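You operate a simulated robot arm through the tools that you are given. There is no shell and no other tool.

Carry out the task below with a simulated two-armed robot. There is one attempt and no reset: what you move stays moved.

Task
Switch the synthesizer on, tune it and try the horn tab.
Fine: the display ends on IN TUNE; hold the A key till the level lamps have shown for a second; that tab alone stays on; leave the other controls alone.

The check looks at the end state, three seconds after you hand in, the way a careful person would. Anything else that was tipped, shoved, dropped, spilled or broken makes it a failure.

Robot
Two 7-joint arms with two-finger parallel grippers on one trunk that stands fixed in place. Base frame: the origin is at the foot of the trunk, x ahead of it, y to its left, z up. Lengths are in m, angles in degrees, forces in N, time in s.
The left shoulder is at [0.05, 0.168, 1.157], the right one opposite. With the tool pointing down near the work surface each hand reaches from about 0.1 to 0.64 m from the base axis, measured 20 degrees to its own side. Payload 1.57 kg a hand.
The TCP of each hand is the grasp point between the finger pads, 0.03 m short of the fingertips. In the tool frame z runs along the fingers and y along their closing line. The gripper opens to 0.08 m. The fingers are 0.017 m wide and 0.012 m thick; the gripper's body (0.04 by 0.082 m) begins 0.08 m behind the TCP.
Orientation is told as [roll, pitch, yaw] about the base's x, y, z axes, in that order, counted from this pose: with the fingers straight down and closing along the base's y, the tool's x points along the base's -x, its y along +y and its z along -z.

Tools
- The arms move only by the tool play_rows. It takes "left_commands", "right_commands" or both (then of equal length, played together; a hand with none holds still); each is a list of rows, each a list of 7 numbers: the shift along the tool's x, y, z in m, then the turn, a rotation vector about the tool's x, y, z in degrees, then the gripper command, from -1 (fully open) to 1 (shut), values between in proportion. In form: [[x, y, z, rx, ry, rz, fingers], ...]. A call has 1 to 20 rows; each row is the pose to reach, as a shift and turn from the pose commanded when the call began, along the tool's axes at that moment. Each row takes 0.2 s and may step no farther than 0.05 m and 8.6 degrees from the row before; otherwise, or with a gripper value out of range, the whole call is refused. Where a pose cannot be reached the arm comes as near as it can. A force on the tool above 90 N (or 10 N above the force at the start of the call, whichever is more), or a blocked arm, ends the call early, and 0.2 s more pass. The fingers move at their own pace (about 0.045 m/s each) and stop on an object; they squeeze with about 43 N. The grip force told is the motor's: it shows also when the fingers shut on nothing. Time passes only in rows, and 0.2 s behind the last, so rows that repeat a pose let the fingers close. It gives the time, the measured TCP pose, the force on the tool (base axes), the opening and the grip force at its end, in the units of the frame above (readings bear some noise), with the torque about the TCP (base axes, N m) and any sound that the robot's microphone picked up.
- Cameras (640 x 400 px; columns grow to the right, rows downward): "scene" is now at [0.1185, -0.0365, 1.3643]; the picture's right is [-0.43, -0.91, 0.00], its down [-0.56, 0.26, -0.79] and it looks along [0.71, -0.34, -0.61] (base axes); focal length 304 px, centre (320, 200). "left" rides on the left gripper at [0.072, 0.007, -0.122] in its tool frame; the picture's right is [-0.09, 1.00, 0.00], its down [-0.84, -0.08, -0.54] and it looks along [-0.54, -0.05, 0.84] (tool axes); focal length 238 px, centre (320, 200). "right" rides on the right gripper at [0.072, -0.007, -0.122] in its tool frame; the picture's right is [0.09, 1.00, 0.00], its down [-0.84, 0.08, -0.54] and it looks along [-0.54, 0.05, 0.84] (tool axes); focal length 238 px, centre (320, 200).
- capture(camera): a new picture of that camera. No time passes.
- raise_lower(by): slides the trunk up (or, below 0, down) by that many m; the arms and the scene camera ride with it, the base frame stays. It gives what a move gives, with no picture.
- head_to(pan, tilt): turns the head with the scene camera to pan (to the left, within 80 degrees either way) and tilt (down, from -29 to 69), counted from straight ahead of the robot. It gives what a move gives.
- point_at(camera, pixels): for up to 12 pixels [column, row] of the newest picture of that camera ("zoom" is the newest enlarged one), the place [x, y, z] in the base frame of the surface seen there, good to about 0.002 m. No time passes.
- zoom(camera, box): a new picture of the part [left, top, right, bottom] of that camera's present view, enlarged. No time passes.
- job_done(): hands the job in; it is judged then, once.

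Unless the task says otherwise, let go and move clear before handing in.

The tools are called after "Call:" by a JSON object that holds its "method" and its "body". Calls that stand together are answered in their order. play_rows: Moves the arms, as the interface text tells. Its arguments: {"type":"object","properties":{"left_commands":{"type":"array","items":{"type":"array","items":{"type":"number"}}},"right_commands":{"type":"array","items":{"type":"array","items":{"type":"number"}}}},"required":[]} The other tools are called the same way: raise_lower (by) slides the trunk up or down; head_to (pan, tilt) turns the head that bears the scene camera; capture (camera) takes a picture; point_at (camera, pixels) gives the place of the surface under pixels of a picture; zoom (camera, box) takes an enlarged picture of a part of a camera's view; job_done () hands the job in.

At the start:

```text
t: 0.0
left_tool_pos: [0.4088, -0.0414, 1.1539]
left_tool_rot: [0.0, -0.1, -0.1]
left_ft_force: [-0.2, -0.5, -0.9]
left_wrist_torque: [-0.01, 0.01, -0.06]
left_gripper_width: 0.0798
left_gripper_force: 0.0
right_tool_pos: [0.2669, -0.3908, 1.105]
right_tool_rot: [0.0, 0.0, -0.1]
right_ft_force: [-0.1, 0.3, -0.1]
right_wrist_torque: [-0.03, -0.03, 0.02]
right_gripper_width: 0.0801
right_gripper_force: 0.0
trunk travel left (down, up): [-0.325, 0.118]
head pan, tilt: [-25.2, 37.9]
```

scene: 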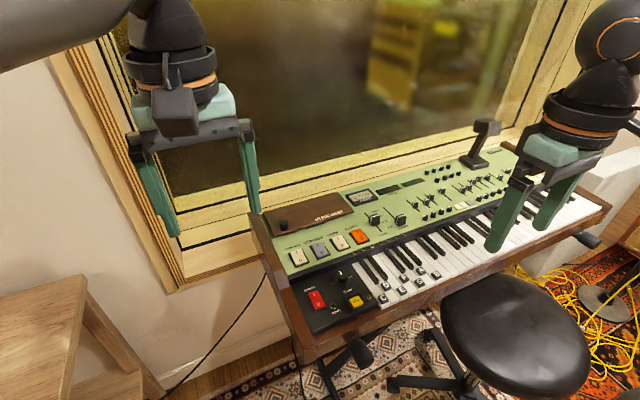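
right: 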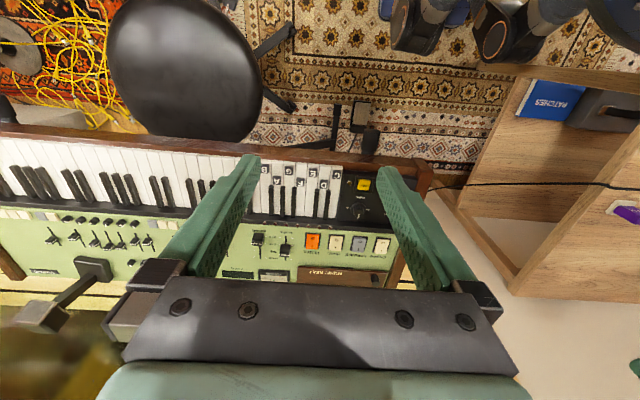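
left: 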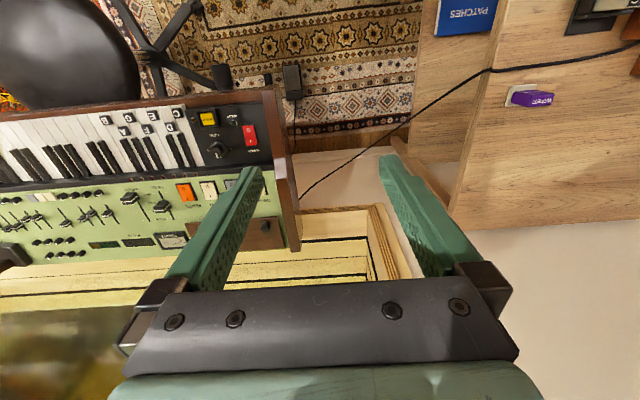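

The scene shows a synthesizer with a red power rocker near (316,299), a yellow button near (355,301), labelled keys and colored tabs near (298,257)–(358,236). I'll zoom in to read the labels.

Call:
{"method": "zoom", "body": {"camera": "scene", "box": [250, 200, 450, 340]}}

Call:
{"method": "zoom", "body": {"camera": "left", "box": [80, 90, 300, 250]}}

Call:
{"method": "zoom", "body": {"camera": "scene", "box": [340, 130, 540, 260]}}

```text
2.86 times, centred on (350, 270) of scene
```

zoom: 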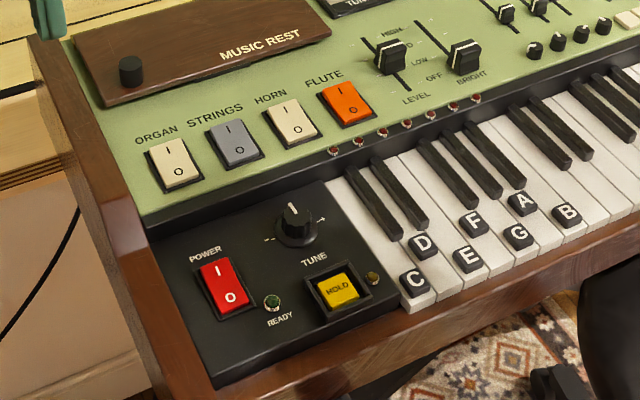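

```text
2.50 times, centred on (190, 170) of left
```

zoom: 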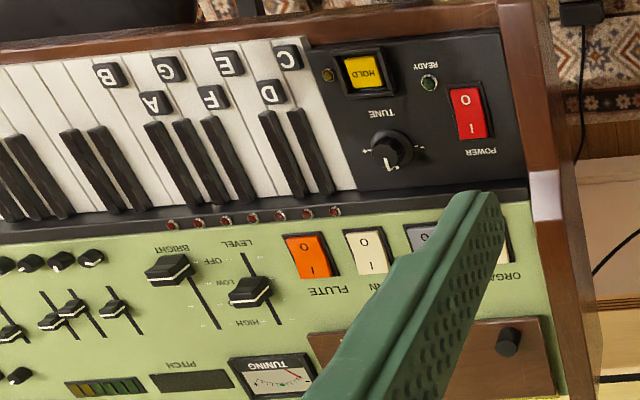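

```text
3.08 times, centred on (440, 195) of scene
```

zoom: 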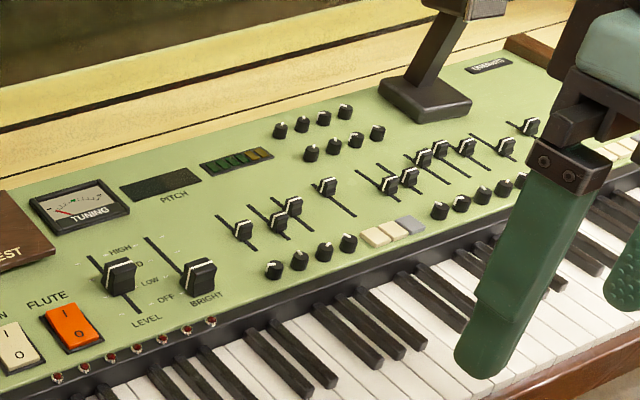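

The panel has POWER rocker, TUNE knob and HOLD button, READY lamp, four rocker tabs, and labelled keys. I'll get the positions of these features from the enlarged picture.

Call:
{"method": "zoom", "body": {"camera": "scene", "box": [250, 200, 450, 340]}}

Call:
{"method": "point_at", "body": {"camera": "zoom", "pixels": [[214, 270], [231, 297], [297, 212], [340, 290], [271, 302], [283, 109], [297, 133], [165, 152], [178, 178], [346, 103], [523, 202], [535, 235]]}}

Call:
{"method": "point_at", "body": {"camera": "zoom", "pixels": [[413, 283], [425, 303], [520, 237], [567, 215], [233, 145], [236, 133], [373, 281], [200, 340], [290, 240], [130, 65], [110, 240], [400, 345]]}}

```text
2.86 times, centred on (350, 270) of scene
```

zoom: 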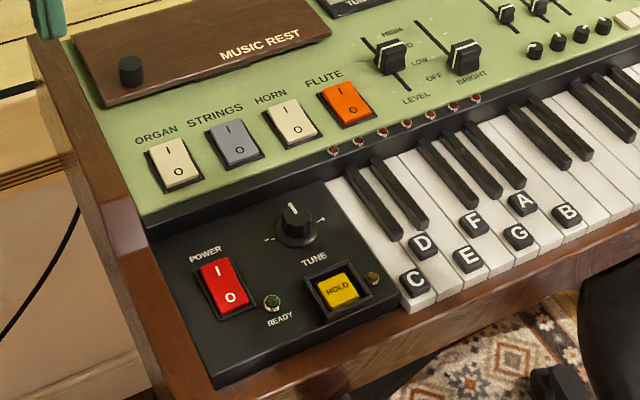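

```text
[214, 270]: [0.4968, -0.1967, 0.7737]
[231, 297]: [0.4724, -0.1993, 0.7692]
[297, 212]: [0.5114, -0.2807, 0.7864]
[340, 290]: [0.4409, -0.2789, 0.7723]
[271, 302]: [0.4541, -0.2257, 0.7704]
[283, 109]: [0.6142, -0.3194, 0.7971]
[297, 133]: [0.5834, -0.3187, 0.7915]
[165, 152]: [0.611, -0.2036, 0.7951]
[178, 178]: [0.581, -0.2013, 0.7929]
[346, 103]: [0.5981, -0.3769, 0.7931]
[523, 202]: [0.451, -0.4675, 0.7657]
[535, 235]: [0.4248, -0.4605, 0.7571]
```

```text
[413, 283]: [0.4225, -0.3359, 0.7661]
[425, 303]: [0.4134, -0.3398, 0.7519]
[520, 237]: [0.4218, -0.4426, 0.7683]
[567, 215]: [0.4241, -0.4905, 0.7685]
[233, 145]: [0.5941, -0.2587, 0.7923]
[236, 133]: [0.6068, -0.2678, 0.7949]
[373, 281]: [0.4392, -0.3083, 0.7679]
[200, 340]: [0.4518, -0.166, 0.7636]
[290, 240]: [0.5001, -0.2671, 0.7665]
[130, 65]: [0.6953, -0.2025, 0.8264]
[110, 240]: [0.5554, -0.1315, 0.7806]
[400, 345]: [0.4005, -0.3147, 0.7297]
```

Everything is roughly aligned with the base axes; tabs lie at x≈0.60, power at (0.485,-0.198), HOLD at (0.441,-0.279). I'll zoom further to read the tab states, meters and lamps.

Call:
{"method": "zoom", "body": {"camera": "scene", "box": [280, 215, 380, 277]}}

Call:
{"method": "zoom", "body": {"camera": "scene", "box": [300, 260, 400, 322]}}

Call:
{"method": "zoom", "body": {"camera": "scene", "box": [330, 165, 450, 240]}}

```text
6.40 times, centred on (330, 246) of scene
```

zoom: 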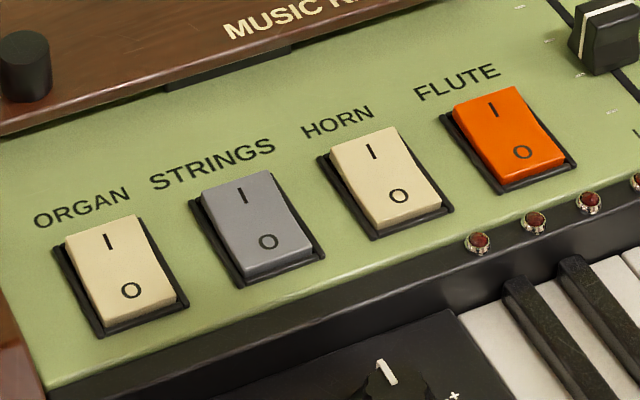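

```text
6.40 times, centred on (350, 291) of scene
```

zoom: 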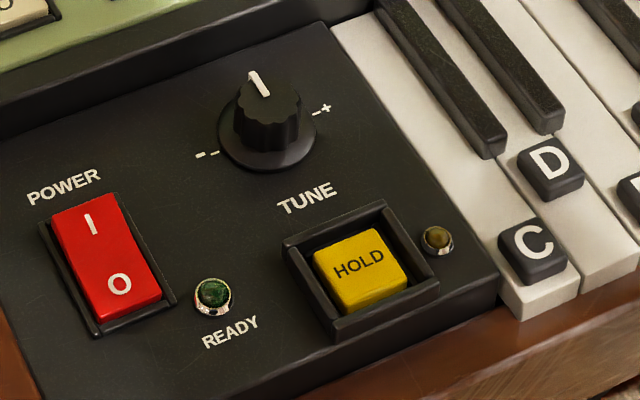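

```text
5.33 times, centred on (390, 202) of scene
```

zoom: 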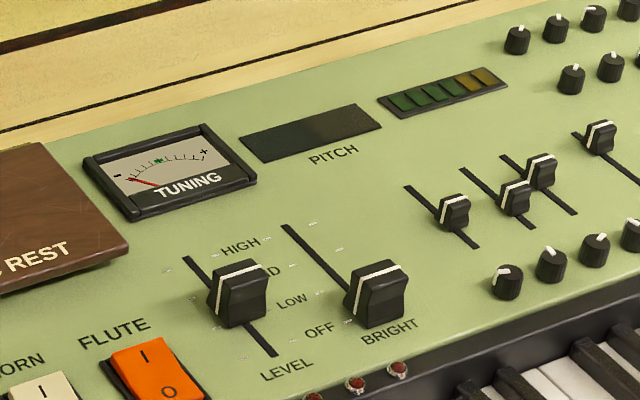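

All tabs and the power rocker look off (their "I" ends raised, e.g. power at zoom (90,222)), and the pitch display is dark. I'll shut the right gripper and carry it to a hover above the power switch's "I" end.

Call:
{"method": "play_rows", "body": {"right_commands": [[-0.02, 0.02, 0.02, 0, 0, 0, 1], [-0.046, 0.04, 0.045, 0, 0, 0, 1], [-0.07, 0.06, 0.07, 0, 0, 0, 1], [-0.095, 0.08, 0.095, 0, 0, 0, 1], [-0.12, 0.1, 0.12, 0, 0, 0, 1], [-0.145, 0.12, 0.145, 0, 0, 0, 1], [-0.17, 0.14, 0.17, 0, 0, 0, 1], [-0.195, 0.16, 0.19, 0, 0, 0, 1], [-0.215, 0.18, 0.21, 0, 0, 0, 1], [-0.23, 0.194, 0.225, 0, 0, 0, 1], [-0.23, 0.194, 0.225, 0, 0, 0, 1]]}}

```text
t: 2.4
left_tool_pos: [0.409, -0.0407, 1.1542]
left_tool_rot: [0.1, -0.1, 0.0]
left_ft_force: [-0.1, 0.5, 0.3]
left_wrist_torque: [0.01, 0.03, 0.01]
left_gripper_width: 0.08
left_gripper_force: 0.1
right_tool_pos: [0.4751, -0.2167, 0.8977]
right_tool_rot: [0.1, -0.1, 0.1]
right_ft_force: [-0.5, -0.1, -0.3]
right_wrist_torque: [0.0, 0.0, -0.01]
right_gripper_width: 0.0
right_gripper_force: 21.6
right hand out of reach, approached as far as the arm can: row 9, 10, 11
trunk travel left (down, up): [-0.325, 0.118]
head pan, tilt: [-25.2, 37.9]
```

The right hand could not reach the hover (stopped at 0.475,-0.217,0.898), so the trunk should come down. First I'll check the heights of the furniture near the left hand and raise the right hand back up.

Call:
{"method": "play_rows", "body": {"right_commands": [[0.02, -0.01, -0.04, 0, 0, 0, 1], [0.04, -0.02, -0.08, 0, 0, 0, 1], [0.06, -0.03, -0.12, 0, 0, 0, 1], [0.08, -0.04, -0.16, 0, 0, 0, 1], [0.1, -0.05, -0.2, 0, 0, 0, 1], [0.1, -0.05, -0.24, 0, 0, 0, 1]]}}

Call:
{"method": "capture", "body": {"camera": "left"}}

Call:
{"method": "point_at", "body": {"camera": "left", "pixels": [[540, 100], [480, 180], [420, 100], [360, 240], [450, 20], [600, 30], [285, 150], [290, 80], [60, 60], [30, 270], [360, 190], [300, 100]]}}

```text
t: 3.8
left_tool_pos: [0.4085, -0.0403, 1.1543]
left_tool_rot: [0.0, 0.1, 0.0]
left_ft_force: [0.6, -0.3, 0.9]
left_wrist_torque: [0.01, -0.01, -0.04]
left_gripper_width: 0.0802
left_gripper_force: 0.0
right_tool_pos: [0.3748, -0.2666, 1.1381]
right_tool_rot: [-0.1, 0.0, -0.1]
right_ft_force: [-0.4, -0.2, 1.0]
right_wrist_torque: [-0.02, -0.03, 0.01]
right_gripper_width: 0.0
right_gripper_force: 21.6
trunk travel left (down, up): [-0.325, 0.118]
head pan, tilt: [-25.2, 37.9]
```

```text
taken
```

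left: 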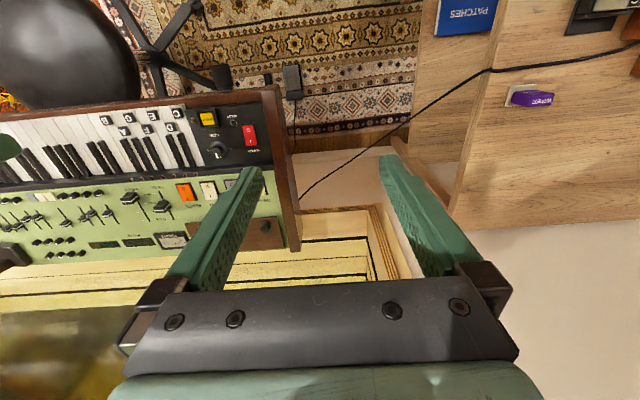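

```text
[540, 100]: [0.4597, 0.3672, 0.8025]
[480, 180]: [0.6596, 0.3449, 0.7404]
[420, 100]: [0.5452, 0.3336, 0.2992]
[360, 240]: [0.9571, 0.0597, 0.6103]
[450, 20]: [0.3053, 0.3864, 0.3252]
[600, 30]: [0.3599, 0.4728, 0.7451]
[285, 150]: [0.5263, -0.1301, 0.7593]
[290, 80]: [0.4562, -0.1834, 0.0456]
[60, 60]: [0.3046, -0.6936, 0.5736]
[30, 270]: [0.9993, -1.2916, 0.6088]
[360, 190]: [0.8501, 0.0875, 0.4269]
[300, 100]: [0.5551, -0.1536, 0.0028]
```

The desk on the left is at z≈0.745 with objects, so I'll check the left arm's elbow clearance before lowering the trunk.

Call:
{"method": "head_to", "body": {"pan": 40, "tilt": 45}}

Call:
{"method": "capture", "body": {"camera": "scene"}}

Call:
{"method": "point_at", "body": {"camera": "scene", "pixels": [[320, 200], [200, 200], [450, 200], [320, 100], [320, 300], [500, 100], [100, 300], [550, 300], [200, 350], [400, 330], [60, 150], [600, 200]]}}

```text
t: 5.2
left_tool_pos: [0.4091, -0.0406, 1.154]
left_tool_rot: [0.0, 0.0, -0.1]
left_ft_force: [-0.7, -0.5, 0.5]
left_wrist_torque: [-0.02, 0.0, 0.02]
left_gripper_width: 0.0801
left_gripper_force: 0.0
right_tool_pos: [0.3751, -0.2675, 1.1367]
right_tool_rot: [-0.1, 0.0, -0.1]
right_ft_force: [0.7, 0.1, 0.5]
right_wrist_torque: [0.01, 0.02, 0.01]
right_gripper_width: 0.0
right_gripper_force: 21.8
trunk travel left (down, up): [-0.325, 0.118]
head pan, tilt: [40.0, 45.0]
```

```text
taken
```

scene: 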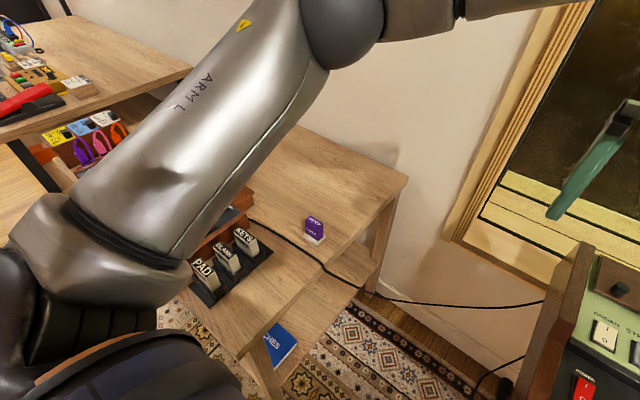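

```text
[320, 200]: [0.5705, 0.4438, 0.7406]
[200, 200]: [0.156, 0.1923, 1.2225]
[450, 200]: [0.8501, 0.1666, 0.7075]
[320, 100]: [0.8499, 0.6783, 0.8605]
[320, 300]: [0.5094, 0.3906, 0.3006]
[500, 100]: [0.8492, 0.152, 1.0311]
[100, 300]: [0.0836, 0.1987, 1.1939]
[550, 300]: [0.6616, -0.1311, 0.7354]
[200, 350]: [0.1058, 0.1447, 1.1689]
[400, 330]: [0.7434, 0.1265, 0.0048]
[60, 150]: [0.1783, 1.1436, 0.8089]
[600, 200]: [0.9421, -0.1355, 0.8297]
```

The left arm's elbow is up (upper arm at z≈1.2), well clear of the desk, so lowering is safe. I'll lower the trunk by 0.2 m and look again at the synth.

Call:
{"method": "raise_lower", "body": {"by": -0.2}}

Call:
{"method": "head_to", "body": {"pan": -30, "tilt": 32}}

Call:
{"method": "capture", "body": {"camera": "scene"}}

```text
t: 7.3
left_tool_pos: [0.4096, -0.0405, 0.9538]
left_tool_rot: [0.0, 0.0, 0.0]
left_ft_force: [0.3, -1.1, 0.9]
left_wrist_torque: [0.01, -0.01, -0.01]
left_gripper_width: 0.0801
left_gripper_force: 0.1
right_tool_pos: [0.376, -0.2668, 0.9377]
right_tool_rot: [0.1, 0.0, 0.0]
right_ft_force: [0.4, 0.1, 0.5]
right_wrist_torque: [0.0, -0.01, 0.02]
right_gripper_width: 0.0001
right_gripper_force: 21.3
trunk travel left (down, up): [-0.125, 0.318]
head pan, tilt: [40.0, 45.0]
```

```text
t: 8.7
left_tool_pos: [0.4084, -0.0405, 0.9534]
left_tool_rot: [0.0, 0.0, 0.0]
left_ft_force: [-0.5, -0.2, 0.4]
left_wrist_torque: [-0.02, 0.0, 0.01]
left_gripper_width: 0.0801
left_gripper_force: 0.1
right_tool_pos: [0.3756, -0.2673, 0.9367]
right_tool_rot: [0.0, 0.0, 0.0]
right_ft_force: [-0.4, 0.3, -0.4]
right_wrist_torque: [0.01, -0.02, 0.01]
right_gripper_width: 0.0001
right_gripper_force: 21.5
trunk travel left (down, up): [-0.125, 0.318]
head pan, tilt: [-30.0, 32.0]
```

```text
taken
```

scene: 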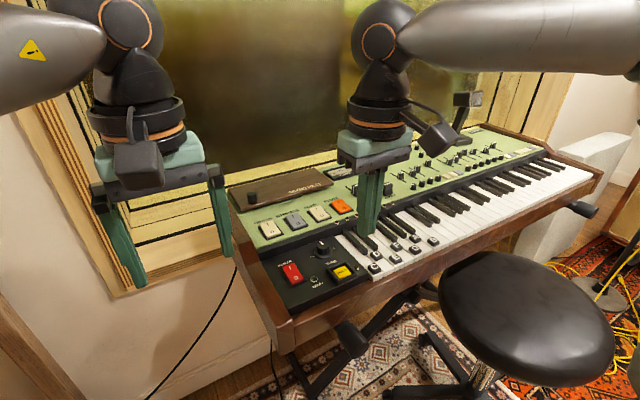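

The view is clear and both hands hang above. I'll move the right closed fingers to hover above the power "I" end at (0.497,-0.197).

Call:
{"method": "play_rows", "body": {"right_commands": [[-0.03, 0.018, 0.01, 0, 0, 0, 1], [-0.06, 0.036, 0.02, 0, 0, 0, 1], [-0.09, 0.054, 0.04, 0, 0, 0, 1], [-0.121, 0.07, 0.06, 0, 0, 0, 1], [-0.121, 0.07, 0.087, 0, 0, 0, 1], [-0.121, 0.07, 0.087, 0, 0, 0, 1]]}}

Call:
{"method": "capture", "body": {"camera": "right"}}

Call:
{"method": "zoom", "body": {"camera": "scene", "box": [240, 180, 400, 310]}}

```text
t: 10.1
left_tool_pos: [0.4102, -0.0406, 0.9533]
left_tool_rot: [0.0, 0.0, -0.1]
left_ft_force: [-0.3, 0.5, 0.1]
left_wrist_torque: [0.03, -0.02, -0.01]
left_gripper_width: 0.0799
left_gripper_force: 0.1
right_tool_pos: [0.498, -0.1979, 0.8484]
right_tool_rot: [0.1, 0.0, 0.0]
right_ft_force: [0.0, -0.1, -1.2]
right_wrist_torque: [0.02, 0.0, 0.0]
right_gripper_width: 0.0001
right_gripper_force: 21.6
trunk travel left (down, up): [-0.125, 0.318]
head pan, tilt: [-30.0, 32.0]
```

```text
taken
```

right: 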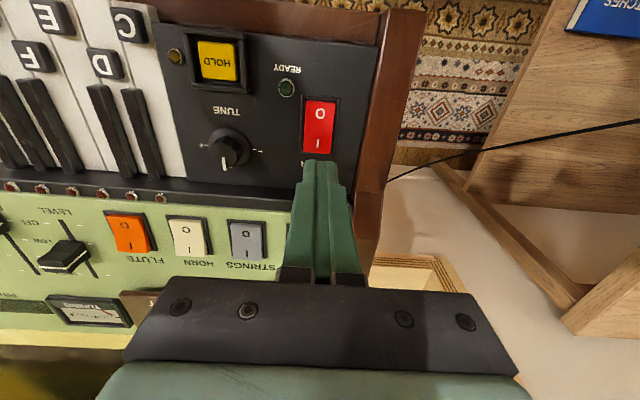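

```text
3.08 times, centred on (320, 245) of scene
```

zoom: 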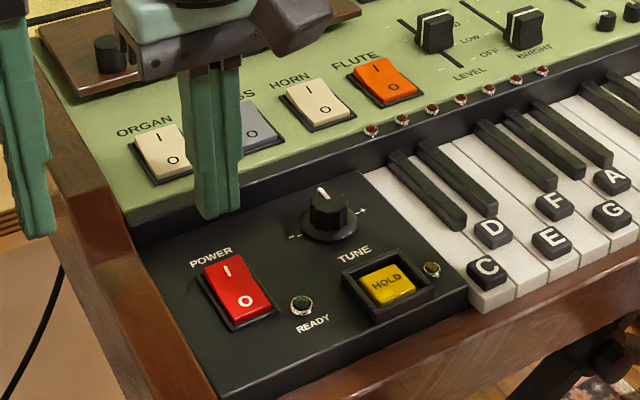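

The hover succeeded and the right-hand picture shows the controls closely. I'll measure the controls from these closer views.

Call:
{"method": "point_at", "body": {"camera": "right", "pixels": [[317, 142], [320, 115], [318, 102], [228, 155], [217, 60], [287, 89], [189, 245], [186, 228], [127, 26], [102, 62], [247, 247], [131, 244]]}}

Call:
{"method": "point_at", "body": {"camera": "zoom", "pixels": [[228, 270], [245, 300], [325, 193], [325, 225], [388, 283], [305, 95], [318, 115], [613, 180], [615, 215], [487, 270], [240, 325], [300, 180]]}}

```text
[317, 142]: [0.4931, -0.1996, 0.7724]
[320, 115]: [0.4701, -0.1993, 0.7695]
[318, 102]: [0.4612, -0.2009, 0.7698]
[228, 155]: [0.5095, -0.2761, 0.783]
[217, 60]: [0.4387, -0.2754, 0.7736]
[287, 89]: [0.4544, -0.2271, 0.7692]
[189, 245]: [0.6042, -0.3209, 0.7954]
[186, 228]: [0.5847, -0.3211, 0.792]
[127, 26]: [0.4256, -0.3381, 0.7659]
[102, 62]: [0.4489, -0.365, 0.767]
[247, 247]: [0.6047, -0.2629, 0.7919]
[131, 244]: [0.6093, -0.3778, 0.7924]
```

```text
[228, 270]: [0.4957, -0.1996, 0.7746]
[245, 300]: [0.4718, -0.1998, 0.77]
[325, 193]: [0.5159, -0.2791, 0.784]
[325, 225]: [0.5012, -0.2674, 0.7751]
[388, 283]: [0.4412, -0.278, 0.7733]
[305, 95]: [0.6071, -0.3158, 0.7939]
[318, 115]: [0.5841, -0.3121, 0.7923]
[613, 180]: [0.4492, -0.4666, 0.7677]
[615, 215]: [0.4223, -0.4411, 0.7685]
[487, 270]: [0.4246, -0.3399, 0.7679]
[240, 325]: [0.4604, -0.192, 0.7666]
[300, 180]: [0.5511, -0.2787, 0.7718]
```

Power "I" end is at about (0.494,-0.2,0.774). I'll descend gently to contact and press in small steps.

Call:
{"method": "play_rows", "body": {"right_commands": [[0.004, -0.001, 0.02, 0, 0, 0, 1], [0.004, -0.001, 0.035, 0, 0, 0, 1], [0.004, -0.001, 0.042, 0, 0, 0, 1], [0.004, -0.001, 0.045, 0, 0, 0, 1], [0.004, -0.001, 0.047, 0, 0, 0, 1]]}}

Call:
{"method": "zoom", "body": {"camera": "scene", "box": [240, 180, 400, 310]}}

```text
t: 11.3
left_tool_pos: [0.4073, -0.041, 0.9553]
left_tool_rot: [0.1, 0.1, 0.0]
left_ft_force: [0.4, -0.4, 0.1]
left_wrist_torque: [0.0, 0.01, 0.02]
left_gripper_width: 0.0802
left_gripper_force: 0.0
right_tool_pos: [0.4932, -0.1988, 0.804]
right_tool_rot: [-0.1, -0.1, 0.0]
right_ft_force: [0.4, -0.9, 0.9]
right_wrist_torque: [-0.02, -0.02, -0.03]
right_gripper_width: 0.0
right_gripper_force: 21.8
trunk travel left (down, up): [-0.125, 0.318]
head pan, tilt: [-30.0, 32.0]
```

```text
3.08 times, centred on (320, 245) of scene
```

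zoom: 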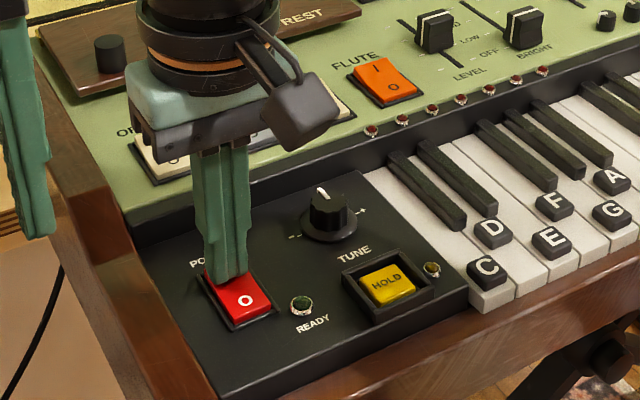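

The fingers are right above the rocker's "I" end with no force yet. I'll press further down in small steps.

Call:
{"method": "play_rows", "body": {"right_commands": [[0, 0, 0.002, 0, 0, 0, 1], [0, 0, 0.004, 0, 0, 0, 1], [0, 0, 0.005, 0, 0, 0, 1]]}}

Call:
{"method": "zoom", "body": {"camera": "scene", "box": [240, 180, 400, 310]}}

```text
t: 12.1
left_tool_pos: [0.4078, -0.0397, 0.9545]
left_tool_rot: [0.1, -0.1, 0.0]
left_ft_force: [-0.1, 0.0, 0.3]
left_wrist_torque: [-0.03, -0.02, 0.0]
left_gripper_width: 0.0801
left_gripper_force: 0.1
right_tool_pos: [0.4926, -0.1972, 0.8016]
right_tool_rot: [0.0, -0.4, -0.1]
right_ft_force: [2.3, -7.0, 20.2]
right_wrist_torque: [-0.19, 0.09, 0.24]
right_gripper_width: 0.0
right_gripper_force: 21.5
trunk travel left (down, up): [-0.125, 0.318]
head pan, tilt: [-30.0, 32.0]
```

```text
3.08 times, centred on (320, 245) of scene
```

zoom: 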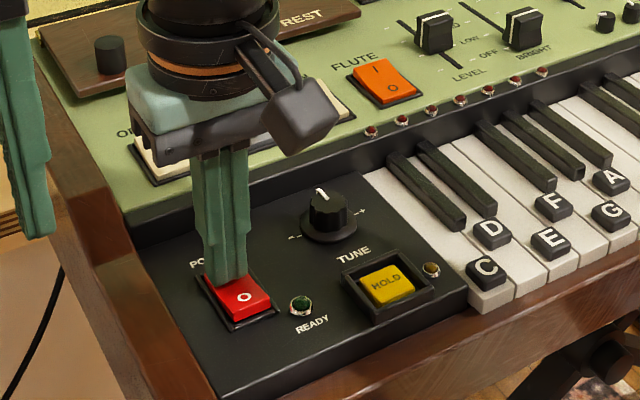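

There is 20 N of contact now but no lamp yet. I'll press a little deeper and watch the force.

Call:
{"method": "play_rows", "body": {"right_commands": [[0, 0, 0.002, 0, 0, 0, 1], [0, 0, 0.003, 0, 0, 0, 1]]}}

Call:
{"method": "zoom", "body": {"camera": "scene", "box": [260, 200, 380, 310]}}

Call:
{"method": "capture", "body": {"camera": "right"}}

```text
t: 12.7
left_tool_pos: [0.4068, -0.04, 0.9566]
left_tool_rot: [0.0, -0.2, -0.1]
left_ft_force: [0.4, 0.4, -0.5]
left_wrist_torque: [0.03, -0.01, 0.01]
left_gripper_width: 0.0801
left_gripper_force: 0.1
right_tool_pos: [0.4936, -0.1982, 0.8007]
right_tool_rot: [0.0, -0.6, 0.0]
right_ft_force: [1.6, -11.0, 41.6]
right_wrist_torque: [-0.32, 0.3, 0.29]
right_gripper_width: 0.0001
right_gripper_force: 21.5
trunk travel left (down, up): [-0.125, 0.318]
head pan, tilt: [-30.0, 32.0]
```

```text
3.64 times, centred on (320, 255) of scene
```

zoom: 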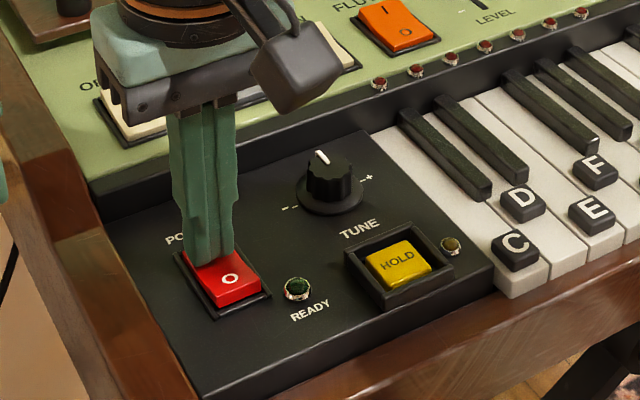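

```text
taken
```

right: 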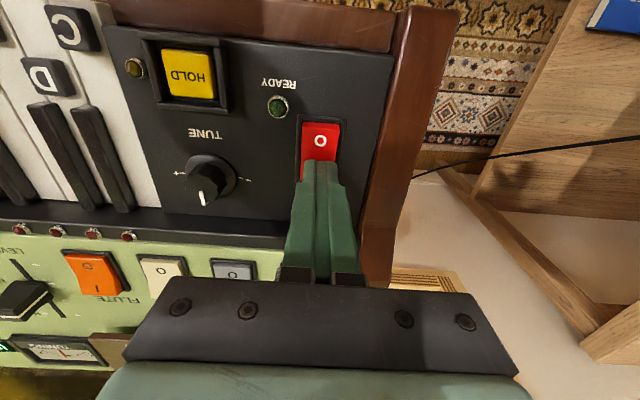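

The rocker's O end is now raised and the pitch display at right-picture (5,345) glows green, so power is on. I'll lift off and look.

Call:
{"method": "play_rows", "body": {"right_commands": [[0, 0, -0.01, 0, 0, 0, 1], [0, 0, -0.04, 0, 0, 0, 1], [0.02, 0, -0.08, 0, 0, 0, 1], [0.05, 0, -0.1, 0, 0, 0, 1], [0.09, 0, -0.12, 0, 0, 0, 1], [0.09, 0, -0.12, 0, 0, 0, 1]]}}

Call:
{"method": "capture", "body": {"camera": "scene"}}

Call:
{"method": "zoom", "body": {"camera": "scene", "box": [230, 140, 470, 310]}}

```text
t: 14.1
left_tool_pos: [0.4087, -0.0413, 0.9538]
left_tool_rot: [0.0, 0.0, 0.0]
left_ft_force: [0.2, 0.8, -0.2]
left_wrist_torque: [0.02, -0.03, -0.01]
left_gripper_width: 0.0801
left_gripper_force: 0.0
right_tool_pos: [0.3991, -0.1992, 0.9131]
right_tool_rot: [0.0, 0.0, 0.0]
right_ft_force: [0.2, 0.0, -0.5]
right_wrist_torque: [0.03, -0.02, 0.01]
right_gripper_width: 0.0
right_gripper_force: 21.8
trunk travel left (down, up): [-0.125, 0.318]
head pan, tilt: [-30.0, 32.0]
```

```text
taken
```

scene: 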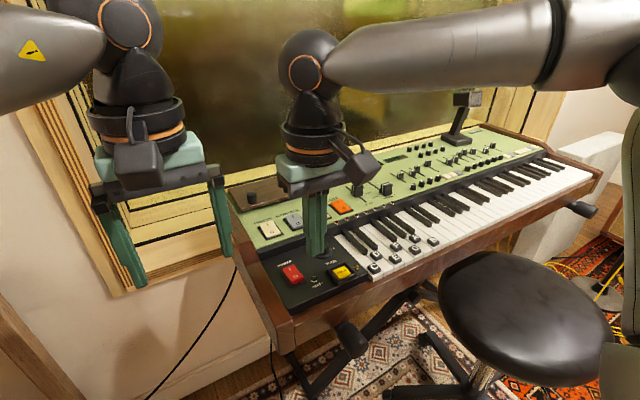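

```text
2.35 times, centred on (350, 225) of scene
```

zoom: 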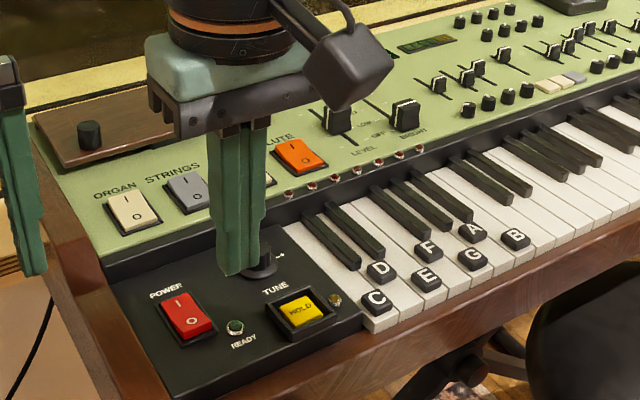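

The hand hides the display. I'll swing the right hand toward the right to uncover it.

Call:
{"method": "play_rows", "body": {"right_commands": [[0.01, -0.04, 0, 0, 0, 0, 1], [0.02, -0.08, 0, 0, 0, 0, 1], [0.02, -0.12, 0, 0, 0, 0, 1], [0.02, -0.16, 0, 0, 0, 0, 1], [0.02, -0.2, 0, 0, 0, 0, 1], [0.02, -0.24, 0, 0, 0, 0, 1], [0.02, -0.26, 0, 0, 0, 0, 1]]}}

Call:
{"method": "zoom", "body": {"camera": "scene", "box": [230, 140, 470, 310]}}

Call:
{"method": "zoom", "body": {"camera": "scene", "box": [320, 145, 440, 220]}}

Call:
{"method": "zoom", "body": {"camera": "scene", "box": [260, 235, 380, 310]}}

```text
t: 15.7
left_tool_pos: [0.4087, -0.0394, 0.9544]
left_tool_rot: [0.1, 0.0, 0.0]
left_ft_force: [0.6, -0.4, 0.8]
left_wrist_torque: [-0.05, 0.03, -0.03]
left_gripper_width: 0.0799
left_gripper_force: 0.0
right_tool_pos: [0.3807, -0.4575, 0.9157]
right_tool_rot: [0.0, 0.0, 0.2]
right_ft_force: [0.0, -0.4, -0.3]
right_wrist_torque: [0.02, -0.04, 0.03]
right_gripper_width: 0.0
right_gripper_force: 21.6
trunk travel left (down, up): [-0.125, 0.318]
head pan, tilt: [-30.0, 32.0]
```

```text
2.35 times, centred on (350, 225) of scene
```

zoom: 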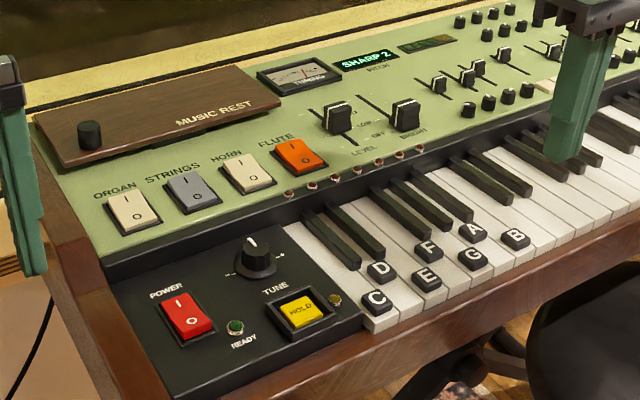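

```text
5.33 times, centred on (380, 182) of scene
```

zoom: 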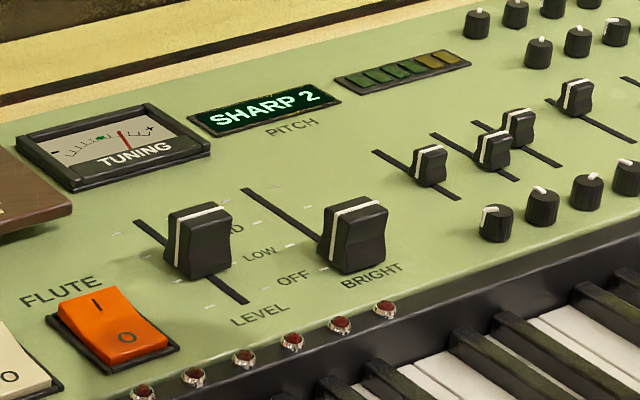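

```text
5.33 times, centred on (320, 272) of scene
```

zoom: 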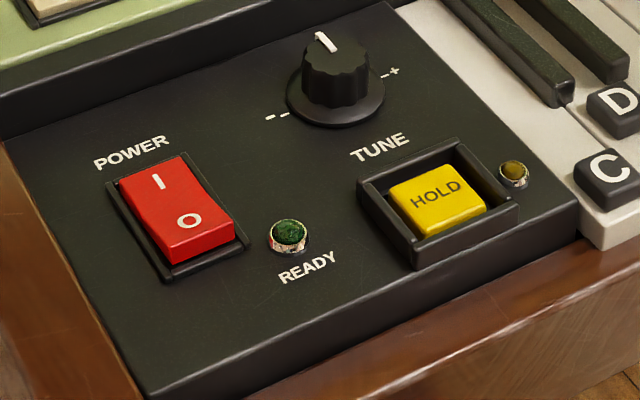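

The display reads "SHARP 2" with the needle right of centre, and power is on; READY is still dark. I'll wait a few seconds to see whether READY comes on by itself (warm-up).

Call:
{"method": "play_rows", "body": {"right_commands": [[0, 0, 0, 0, 0, 0, 1], [0, 0, 0, 0, 0, 0, 1], [0, 0, 0, 0, 0, 0, 1], [0, 0, 0, 0, 0, 0, 1], [0, 0, 0, 0, 0, 0, 1], [0, 0, 0, 0, 0, 0, 1], [0, 0, 0, 0, 0, 0, 1], [0, 0, 0, 0, 0, 0, 1], [0, 0, 0, 0, 0, 0, 1], [0, 0, 0, 0, 0, 0, 1], [0, 0, 0, 0, 0, 0, 1], [0, 0, 0, 0, 0, 0, 1], [0, 0, 0, 0, 0, 0, 1], [0, 0, 0, 0, 0, 0, 1], [0, 0, 0, 0, 0, 0, 1]]}}

Call:
{"method": "zoom", "body": {"camera": "scene", "box": [230, 140, 470, 310]}}

```text
t: 18.9
left_tool_pos: [0.4087, -0.0401, 0.9541]
left_tool_rot: [0.1, 0.1, 0.0]
left_ft_force: [0.2, -0.4, 0.5]
left_wrist_torque: [-0.02, -0.02, -0.02]
left_gripper_width: 0.0801
left_gripper_force: 0.1
right_tool_pos: [0.3822, -0.457, 0.9158]
right_tool_rot: [0.0, 0.1, 0.0]
right_ft_force: [-0.2, 0.4, 0.5]
right_wrist_torque: [0.0, 0.01, -0.02]
right_gripper_width: 0.0
right_gripper_force: 21.7
trunk travel left (down, up): [-0.125, 0.318]
head pan, tilt: [-30.0, 32.0]
```

```text
2.35 times, centred on (350, 225) of scene
```

zoom: 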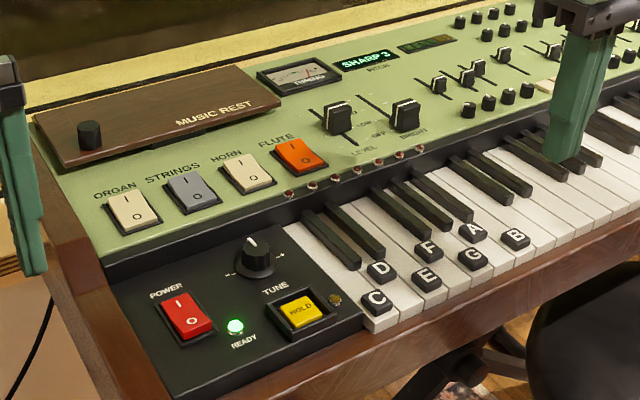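

READY is lit now, and the display appears to say "SHARP 3" now (it drifted while warming). I'll check the display closely and measure the knob.

Call:
{"method": "zoom", "body": {"camera": "scene", "box": [320, 145, 440, 220]}}

Call:
{"method": "zoom", "body": {"camera": "scene", "box": [295, 230, 365, 290]}}

Call:
{"method": "point_at", "body": {"camera": "zoom", "pixels": [[250, 50], [265, 85], [225, 65], [305, 60], [265, 140], [210, 130], [330, 120], [258, 180], [440, 270], [400, 290], [490, 270], [440, 320]]}}

```text
5.33 times, centred on (380, 182) of scene
```

zoom: 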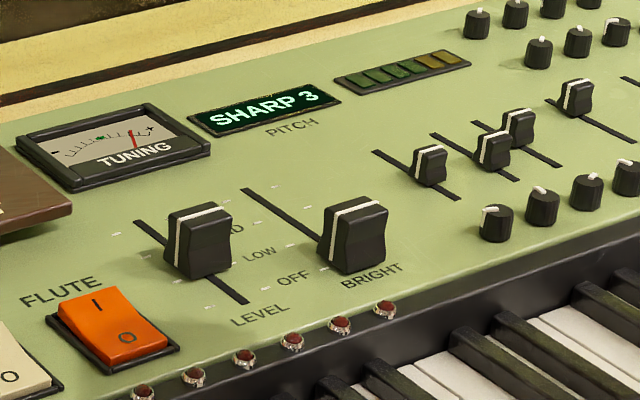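

```text
6.67 times, centred on (330, 260) of scene
```

zoom: 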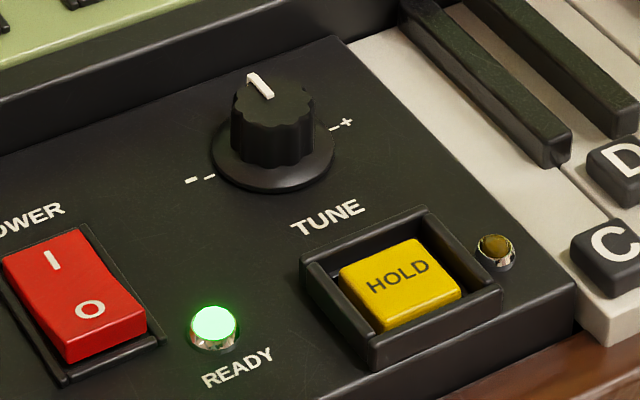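

```text
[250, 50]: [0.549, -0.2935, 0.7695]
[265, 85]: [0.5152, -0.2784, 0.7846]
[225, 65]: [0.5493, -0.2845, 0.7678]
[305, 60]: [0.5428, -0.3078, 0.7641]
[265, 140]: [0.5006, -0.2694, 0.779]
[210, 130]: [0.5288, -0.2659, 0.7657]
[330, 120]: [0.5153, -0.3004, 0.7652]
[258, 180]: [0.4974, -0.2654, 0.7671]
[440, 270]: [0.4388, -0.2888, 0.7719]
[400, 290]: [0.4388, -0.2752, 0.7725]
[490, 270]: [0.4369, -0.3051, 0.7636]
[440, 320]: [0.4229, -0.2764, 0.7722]
```

READY is on and the display shows SHARP 3, so the knob likely needs turning toward "−" (counter-clockwise). I'll bring the right hand, opened to about 5 cm, above the knob at (0.512,-0.279).

Call:
{"method": "play_rows", "body": {"right_commands": [[-0.02, 0.03, 0, 0, 0, 0, -0.25], [-0.04, 0.06, 0, 0, 0, 0, -0.25], [-0.065, 0.09, 0.005, 0, 0, 0, -0.25], [-0.085, 0.12, 0.01, 0, 0, 0, -0.25], [-0.11, 0.15, 0.02, 0, 0, 0, -0.25], [-0.131, 0.178, 0.03, 0, 0, 0, -0.25], [-0.131, 0.178, 0.03, 0, 0, 0, -0.25]]}}

Call:
{"method": "capture", "body": {"camera": "right"}}

Call:
{"method": "zoom", "body": {"camera": "right", "box": [240, 80, 400, 200]}}

```text
t: 20.5
left_tool_pos: [0.4079, -0.04, 0.9542]
left_tool_rot: [0.1, -0.1, 0.0]
left_ft_force: [-0.3, 0.0, 0.7]
left_wrist_torque: [0.03, 0.01, -0.05]
left_gripper_width: 0.0801
left_gripper_force: 0.0
right_tool_pos: [0.5134, -0.2775, 0.884]
right_tool_rot: [0.0, 0.0, 0.1]
right_ft_force: [0.2, -1.0, 0.1]
right_wrist_torque: [0.0, 0.03, 0.04]
right_gripper_width: 0.0498
right_gripper_force: 0.0
trunk travel left (down, up): [-0.125, 0.318]
head pan, tilt: [-30.0, 32.0]
```

```text
taken
```

right: 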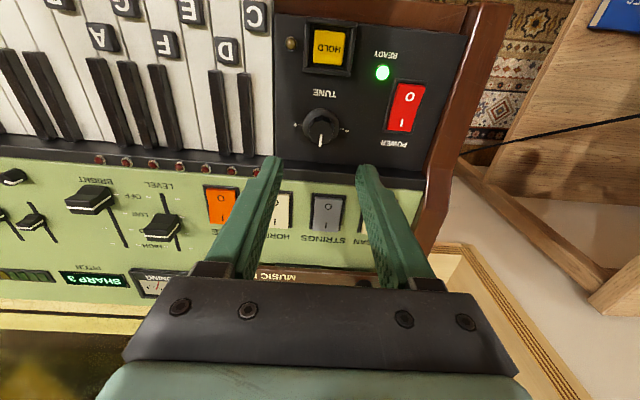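

```text
3.33 times, centred on (320, 140) of right
```

zoom: 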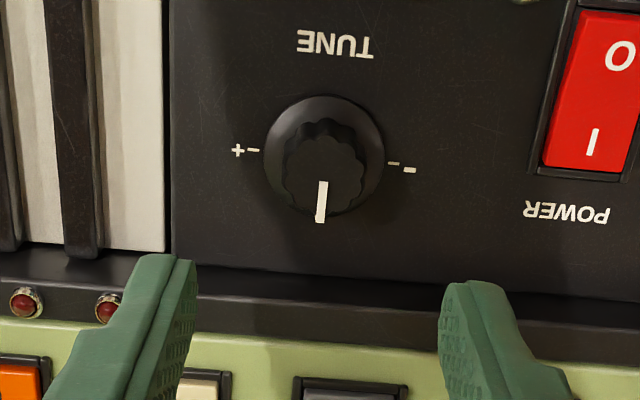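

The right camera shows both the knob and the display (SHARP 3 at (92,280)). I'll measure the knob's outline for its centre.

Call:
{"method": "point_at", "body": {"camera": "zoom", "pixels": [[323, 170], [290, 175], [358, 172], [325, 125], [323, 200], [323, 215], [268, 150], [380, 155], [325, 100], [310, 215], [450, 150], [220, 200]]}}

```text
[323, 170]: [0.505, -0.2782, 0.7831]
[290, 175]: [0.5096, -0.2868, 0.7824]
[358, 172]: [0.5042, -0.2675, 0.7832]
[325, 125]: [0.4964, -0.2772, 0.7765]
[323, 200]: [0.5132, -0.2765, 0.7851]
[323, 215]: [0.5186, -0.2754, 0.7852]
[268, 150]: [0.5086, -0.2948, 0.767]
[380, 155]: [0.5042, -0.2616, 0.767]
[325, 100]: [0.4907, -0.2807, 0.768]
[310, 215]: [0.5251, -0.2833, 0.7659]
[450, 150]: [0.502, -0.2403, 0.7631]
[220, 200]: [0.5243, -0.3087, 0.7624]
```

Knob centre is about (0.5075,-0.278) with its cap top at z≈0.785. I'll lower the open fingers around it and close.

Call:
{"method": "play_rows", "body": {"right_commands": [[0.005, 0.001, 0.03, 0, 0, 0, -0.25], [0.005, 0.001, 0.055, 0, 0, 0, -0.25], [0.005, 0.001, 0.072, 0, 0, 0, -0.25], [0.005, 0.001, 0.083, 0, 0, 0, -0.25], [0.005, 0.001, 0.083, 0, 0, 0, -0.25]]}}

Call:
{"method": "zoom", "body": {"camera": "scene", "box": [270, 200, 390, 300]}}

Call:
{"method": "capture", "body": {"camera": "right"}}

```text
t: 21.7
left_tool_pos: [0.4092, -0.0409, 0.9539]
left_tool_rot: [0.0, 0.0, 0.0]
left_ft_force: [0.0, 0.2, 0.2]
left_wrist_torque: [-0.04, -0.01, -0.04]
left_gripper_width: 0.0799
left_gripper_force: 0.1
right_tool_pos: [0.5084, -0.2795, 0.8013]
right_tool_rot: [0.0, 0.0, 0.1]
right_ft_force: [-0.1, 0.9, -0.7]
right_wrist_torque: [-0.01, -0.01, 0.03]
right_gripper_width: 0.0499
right_gripper_force: 0.0
trunk travel left (down, up): [-0.125, 0.318]
head pan, tilt: [-30.0, 32.0]
```

```text
4.00 times, centred on (330, 250) of scene
```

zoom: 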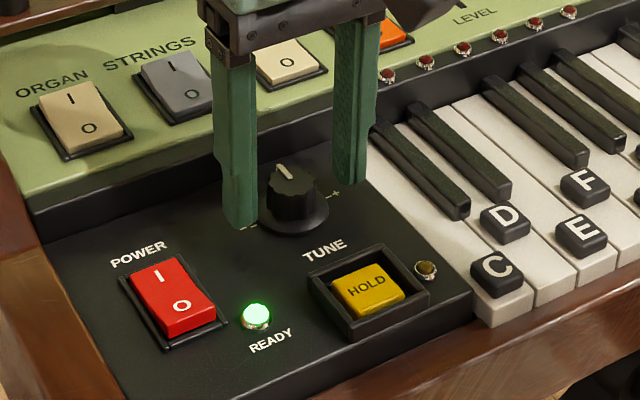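

```text
taken
```

right: 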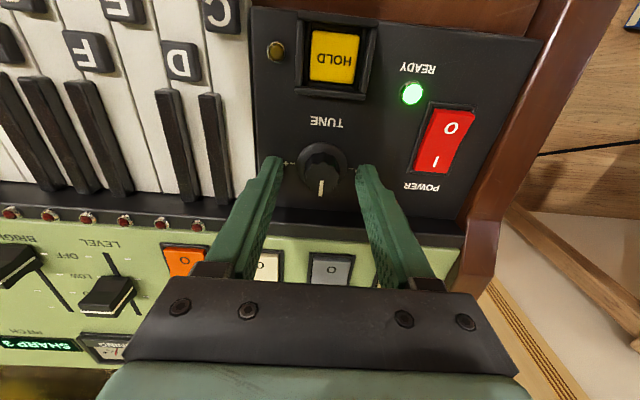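

The fingers straddle the knob well (knob at (322,165), tips at (268,160) and (363,168)). I'll close on it.

Call:
{"method": "play_rows", "body": {"right_commands": [[0, 0.001, 0, 0, 0, 0, 0.2], [0, 0.001, 0, 0, 0, 0, 0.6], [0, 0.001, 0, 0, 0, 0, 0.6], [0, 0.001, 0, 0, 0, 0, 0.6], [0, 0.001, 0, 0, 0, 0, 0.6]]}}

Call:
{"method": "zoom", "body": {"camera": "scene", "box": [270, 200, 390, 300]}}

```text
t: 22.9
left_tool_pos: [0.4088, -0.0415, 0.9537]
left_tool_rot: [0.0, -0.1, 0.0]
left_ft_force: [-0.3, -0.9, -0.2]
left_wrist_torque: [-0.02, -0.01, 0.02]
left_gripper_width: 0.0801
left_gripper_force: 0.1
right_tool_pos: [0.5093, -0.2787, 0.8011]
right_tool_rot: [0.1, 0.1, 0.0]
right_ft_force: [0.3, 0.9, -0.1]
right_wrist_torque: [0.06, -0.15, -0.03]
right_gripper_width: 0.025
right_gripper_force: 36.8
trunk travel left (down, up): [-0.125, 0.318]
head pan, tilt: [-30.0, 32.0]
```

```text
4.00 times, centred on (330, 250) of scene
```

zoom: 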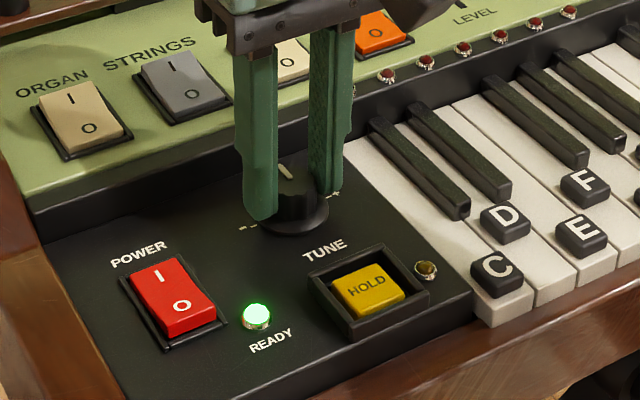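

The knob is gripped (25 mm, 37 N). I'll turn it counter-clockwise about 16° and look at the display.

Call:
{"method": "play_rows", "body": {"right_commands": [[0, 0.001, 0, 0, 0, -4, 0.6], [0, 0.001, 0, 0, 0, -8, 0.6], [0, 0.001, 0, 0, 0, -12, 0.6], [0, 0.001, 0, 0, 0, -16, 0.6], [0, 0.001, 0, 0, 0, -16, 0.6]]}}

Call:
{"method": "capture", "body": {"camera": "right"}}

Call:
{"method": "zoom", "body": {"camera": "scene", "box": [270, 140, 430, 300]}}

```text
t: 24.1
left_tool_pos: [0.4099, -0.0406, 0.9526]
left_tool_rot: [-0.1, 0.1, 0.0]
left_ft_force: [-0.3, 0.2, -0.6]
left_wrist_torque: [0.0, -0.02, 0.0]
left_gripper_width: 0.0798
left_gripper_force: 0.0
right_tool_pos: [0.5078, -0.2794, 0.8013]
right_tool_rot: [0.0, -0.1, 16.0]
right_ft_force: [2.4, -6.5, -6.0]
right_wrist_torque: [-0.13, -0.69, -0.02]
right_gripper_width: 0.0252
right_gripper_force: 36.6
trunk travel left (down, up): [-0.125, 0.318]
head pan, tilt: [-30.0, 32.0]
```

```text
taken
```

right: 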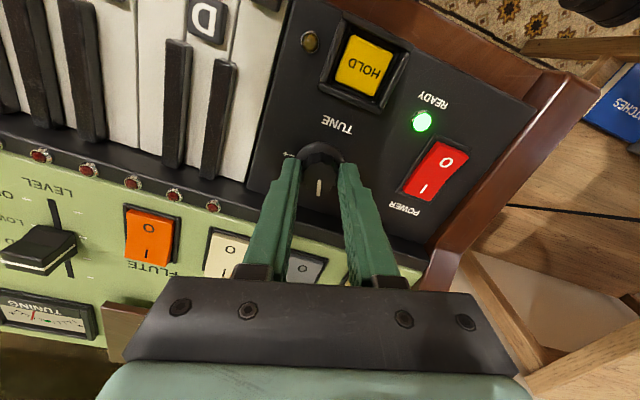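

```text
2.50 times, centred on (350, 220) of scene
```

zoom: 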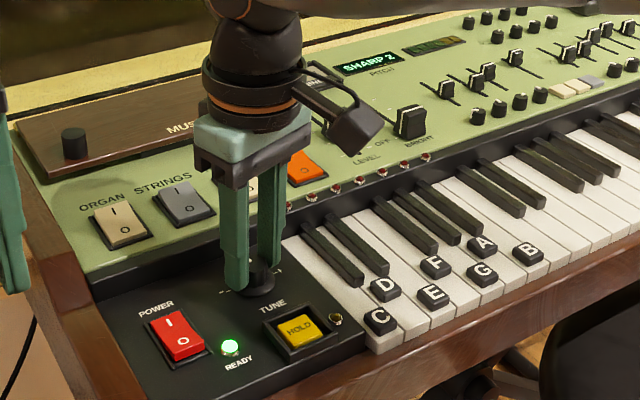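

The knob turned with the hand and the display appears changed; I'll read it closely.

Call:
{"method": "zoom", "body": {"camera": "scene", "box": [340, 145, 420, 195]}}

Call:
{"method": "zoom", "body": {"camera": "right", "box": [0, 280, 110, 350]}}

```text
8.00 times, centred on (380, 170) of scene
```

zoom: 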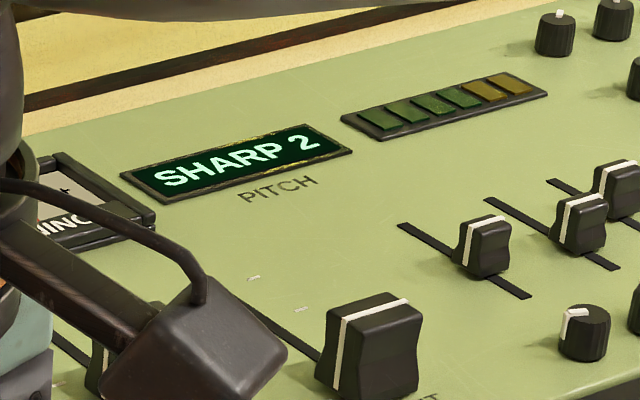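

```text
5.71 times, centred on (55, 315) of right
```

zoom: 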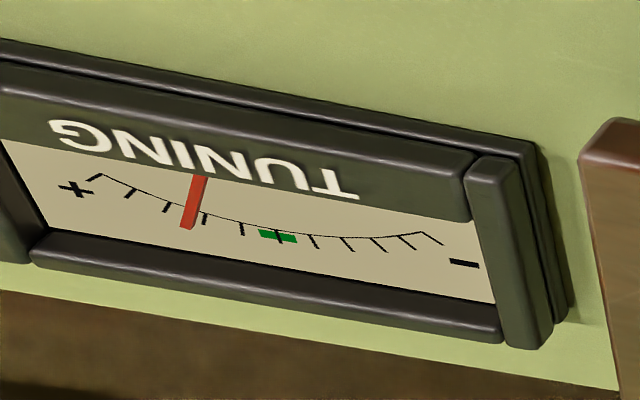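

Display is SHARP 2 and the needle moved toward the green centre, so counter-clockwise is right. I'll turn another 16°.

Call:
{"method": "play_rows", "body": {"right_commands": [[0, 0, 0, 0, 0, -4, 0.6], [0, 0, 0, 0, 0, -8, 0.6], [0, 0, 0, 0, 0, -12, 0.6], [0, 0, 0, 0, 0, -16, 0.6], [0, 0, 0, 0, 0, -16, 0.6]]}}

Call:
{"method": "zoom", "body": {"camera": "scene", "box": [300, 145, 420, 220]}}

Call:
{"method": "capture", "body": {"camera": "right"}}

```text
t: 25.3
left_tool_pos: [0.4084, -0.0409, 0.9534]
left_tool_rot: [0.1, 0.0, 0.1]
left_ft_force: [0.3, 0.1, 0.4]
left_wrist_torque: [-0.05, 0.01, 0.0]
left_gripper_width: 0.0799
left_gripper_force: 0.0
right_tool_pos: [0.509, -0.2791, 0.8016]
right_tool_rot: [-0.1, 0.0, 32.1]
right_ft_force: [2.8, -16.2, -3.9]
right_wrist_torque: [-0.19, -0.34, -0.03]
right_gripper_width: 0.0252
right_gripper_force: 36.8
trunk travel left (down, up): [-0.125, 0.318]
head pan, tilt: [-30.0, 32.0]
```

```text
5.33 times, centred on (360, 182) of scene
```

zoom: 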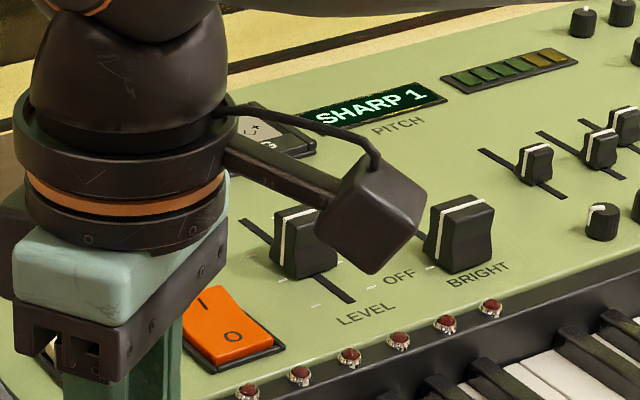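

```text
taken
```

right: 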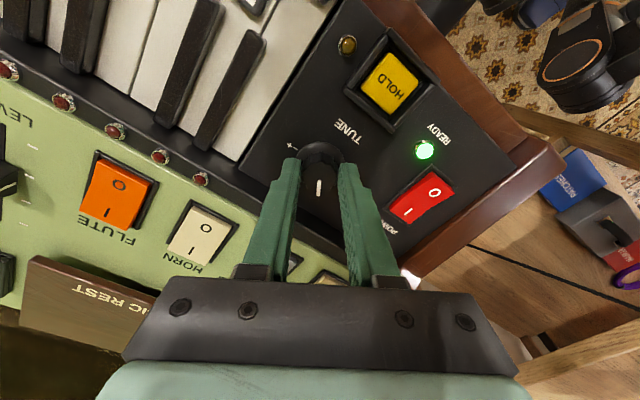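

SHARP 1 now after 32°, about 15–16° per unit. I'll continue turning, easing 2 mm toward −y to relieve the 16 N side force.

Call:
{"method": "play_rows", "body": {"right_commands": [[0.0005, -0.0008, 0, 0, 0, -4, 0.6], [0.001, -0.0015, 0, 0, 0, -8, 0.6], [0.001, -0.0015, 0, 0, 0, -12, 0.6], [0.001, -0.0015, 0, 0, 0, -12, 0.6]]}}

Call:
{"method": "zoom", "body": {"camera": "scene", "box": [300, 145, 420, 220]}}

```text
t: 26.3
left_tool_pos: [0.4088, -0.0411, 0.9526]
left_tool_rot: [0.0, 0.1, 0.0]
left_ft_force: [0.2, 0.0, -0.1]
left_wrist_torque: [0.02, 0.05, -0.02]
left_gripper_width: 0.0801
left_gripper_force: 0.1
right_tool_pos: [0.5097, -0.2779, 0.8015]
right_tool_rot: [0.2, -0.1, 44.1]
right_ft_force: [5.6, -9.5, -5.5]
right_wrist_torque: [-0.86, 0.32, -0.02]
right_gripper_width: 0.0248
right_gripper_force: 36.5
trunk travel left (down, up): [-0.125, 0.318]
head pan, tilt: [-30.0, 32.0]
```

```text
5.33 times, centred on (360, 182) of scene
```

zoom: 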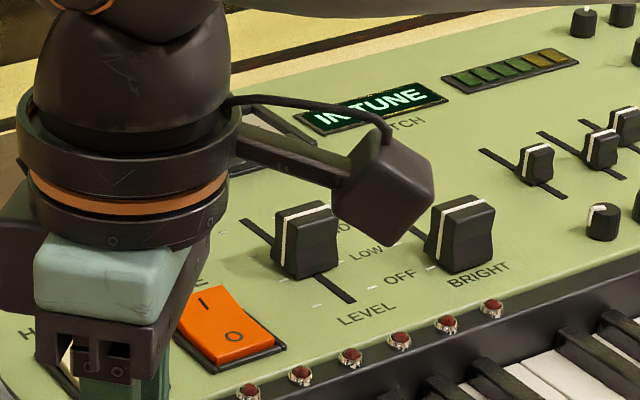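

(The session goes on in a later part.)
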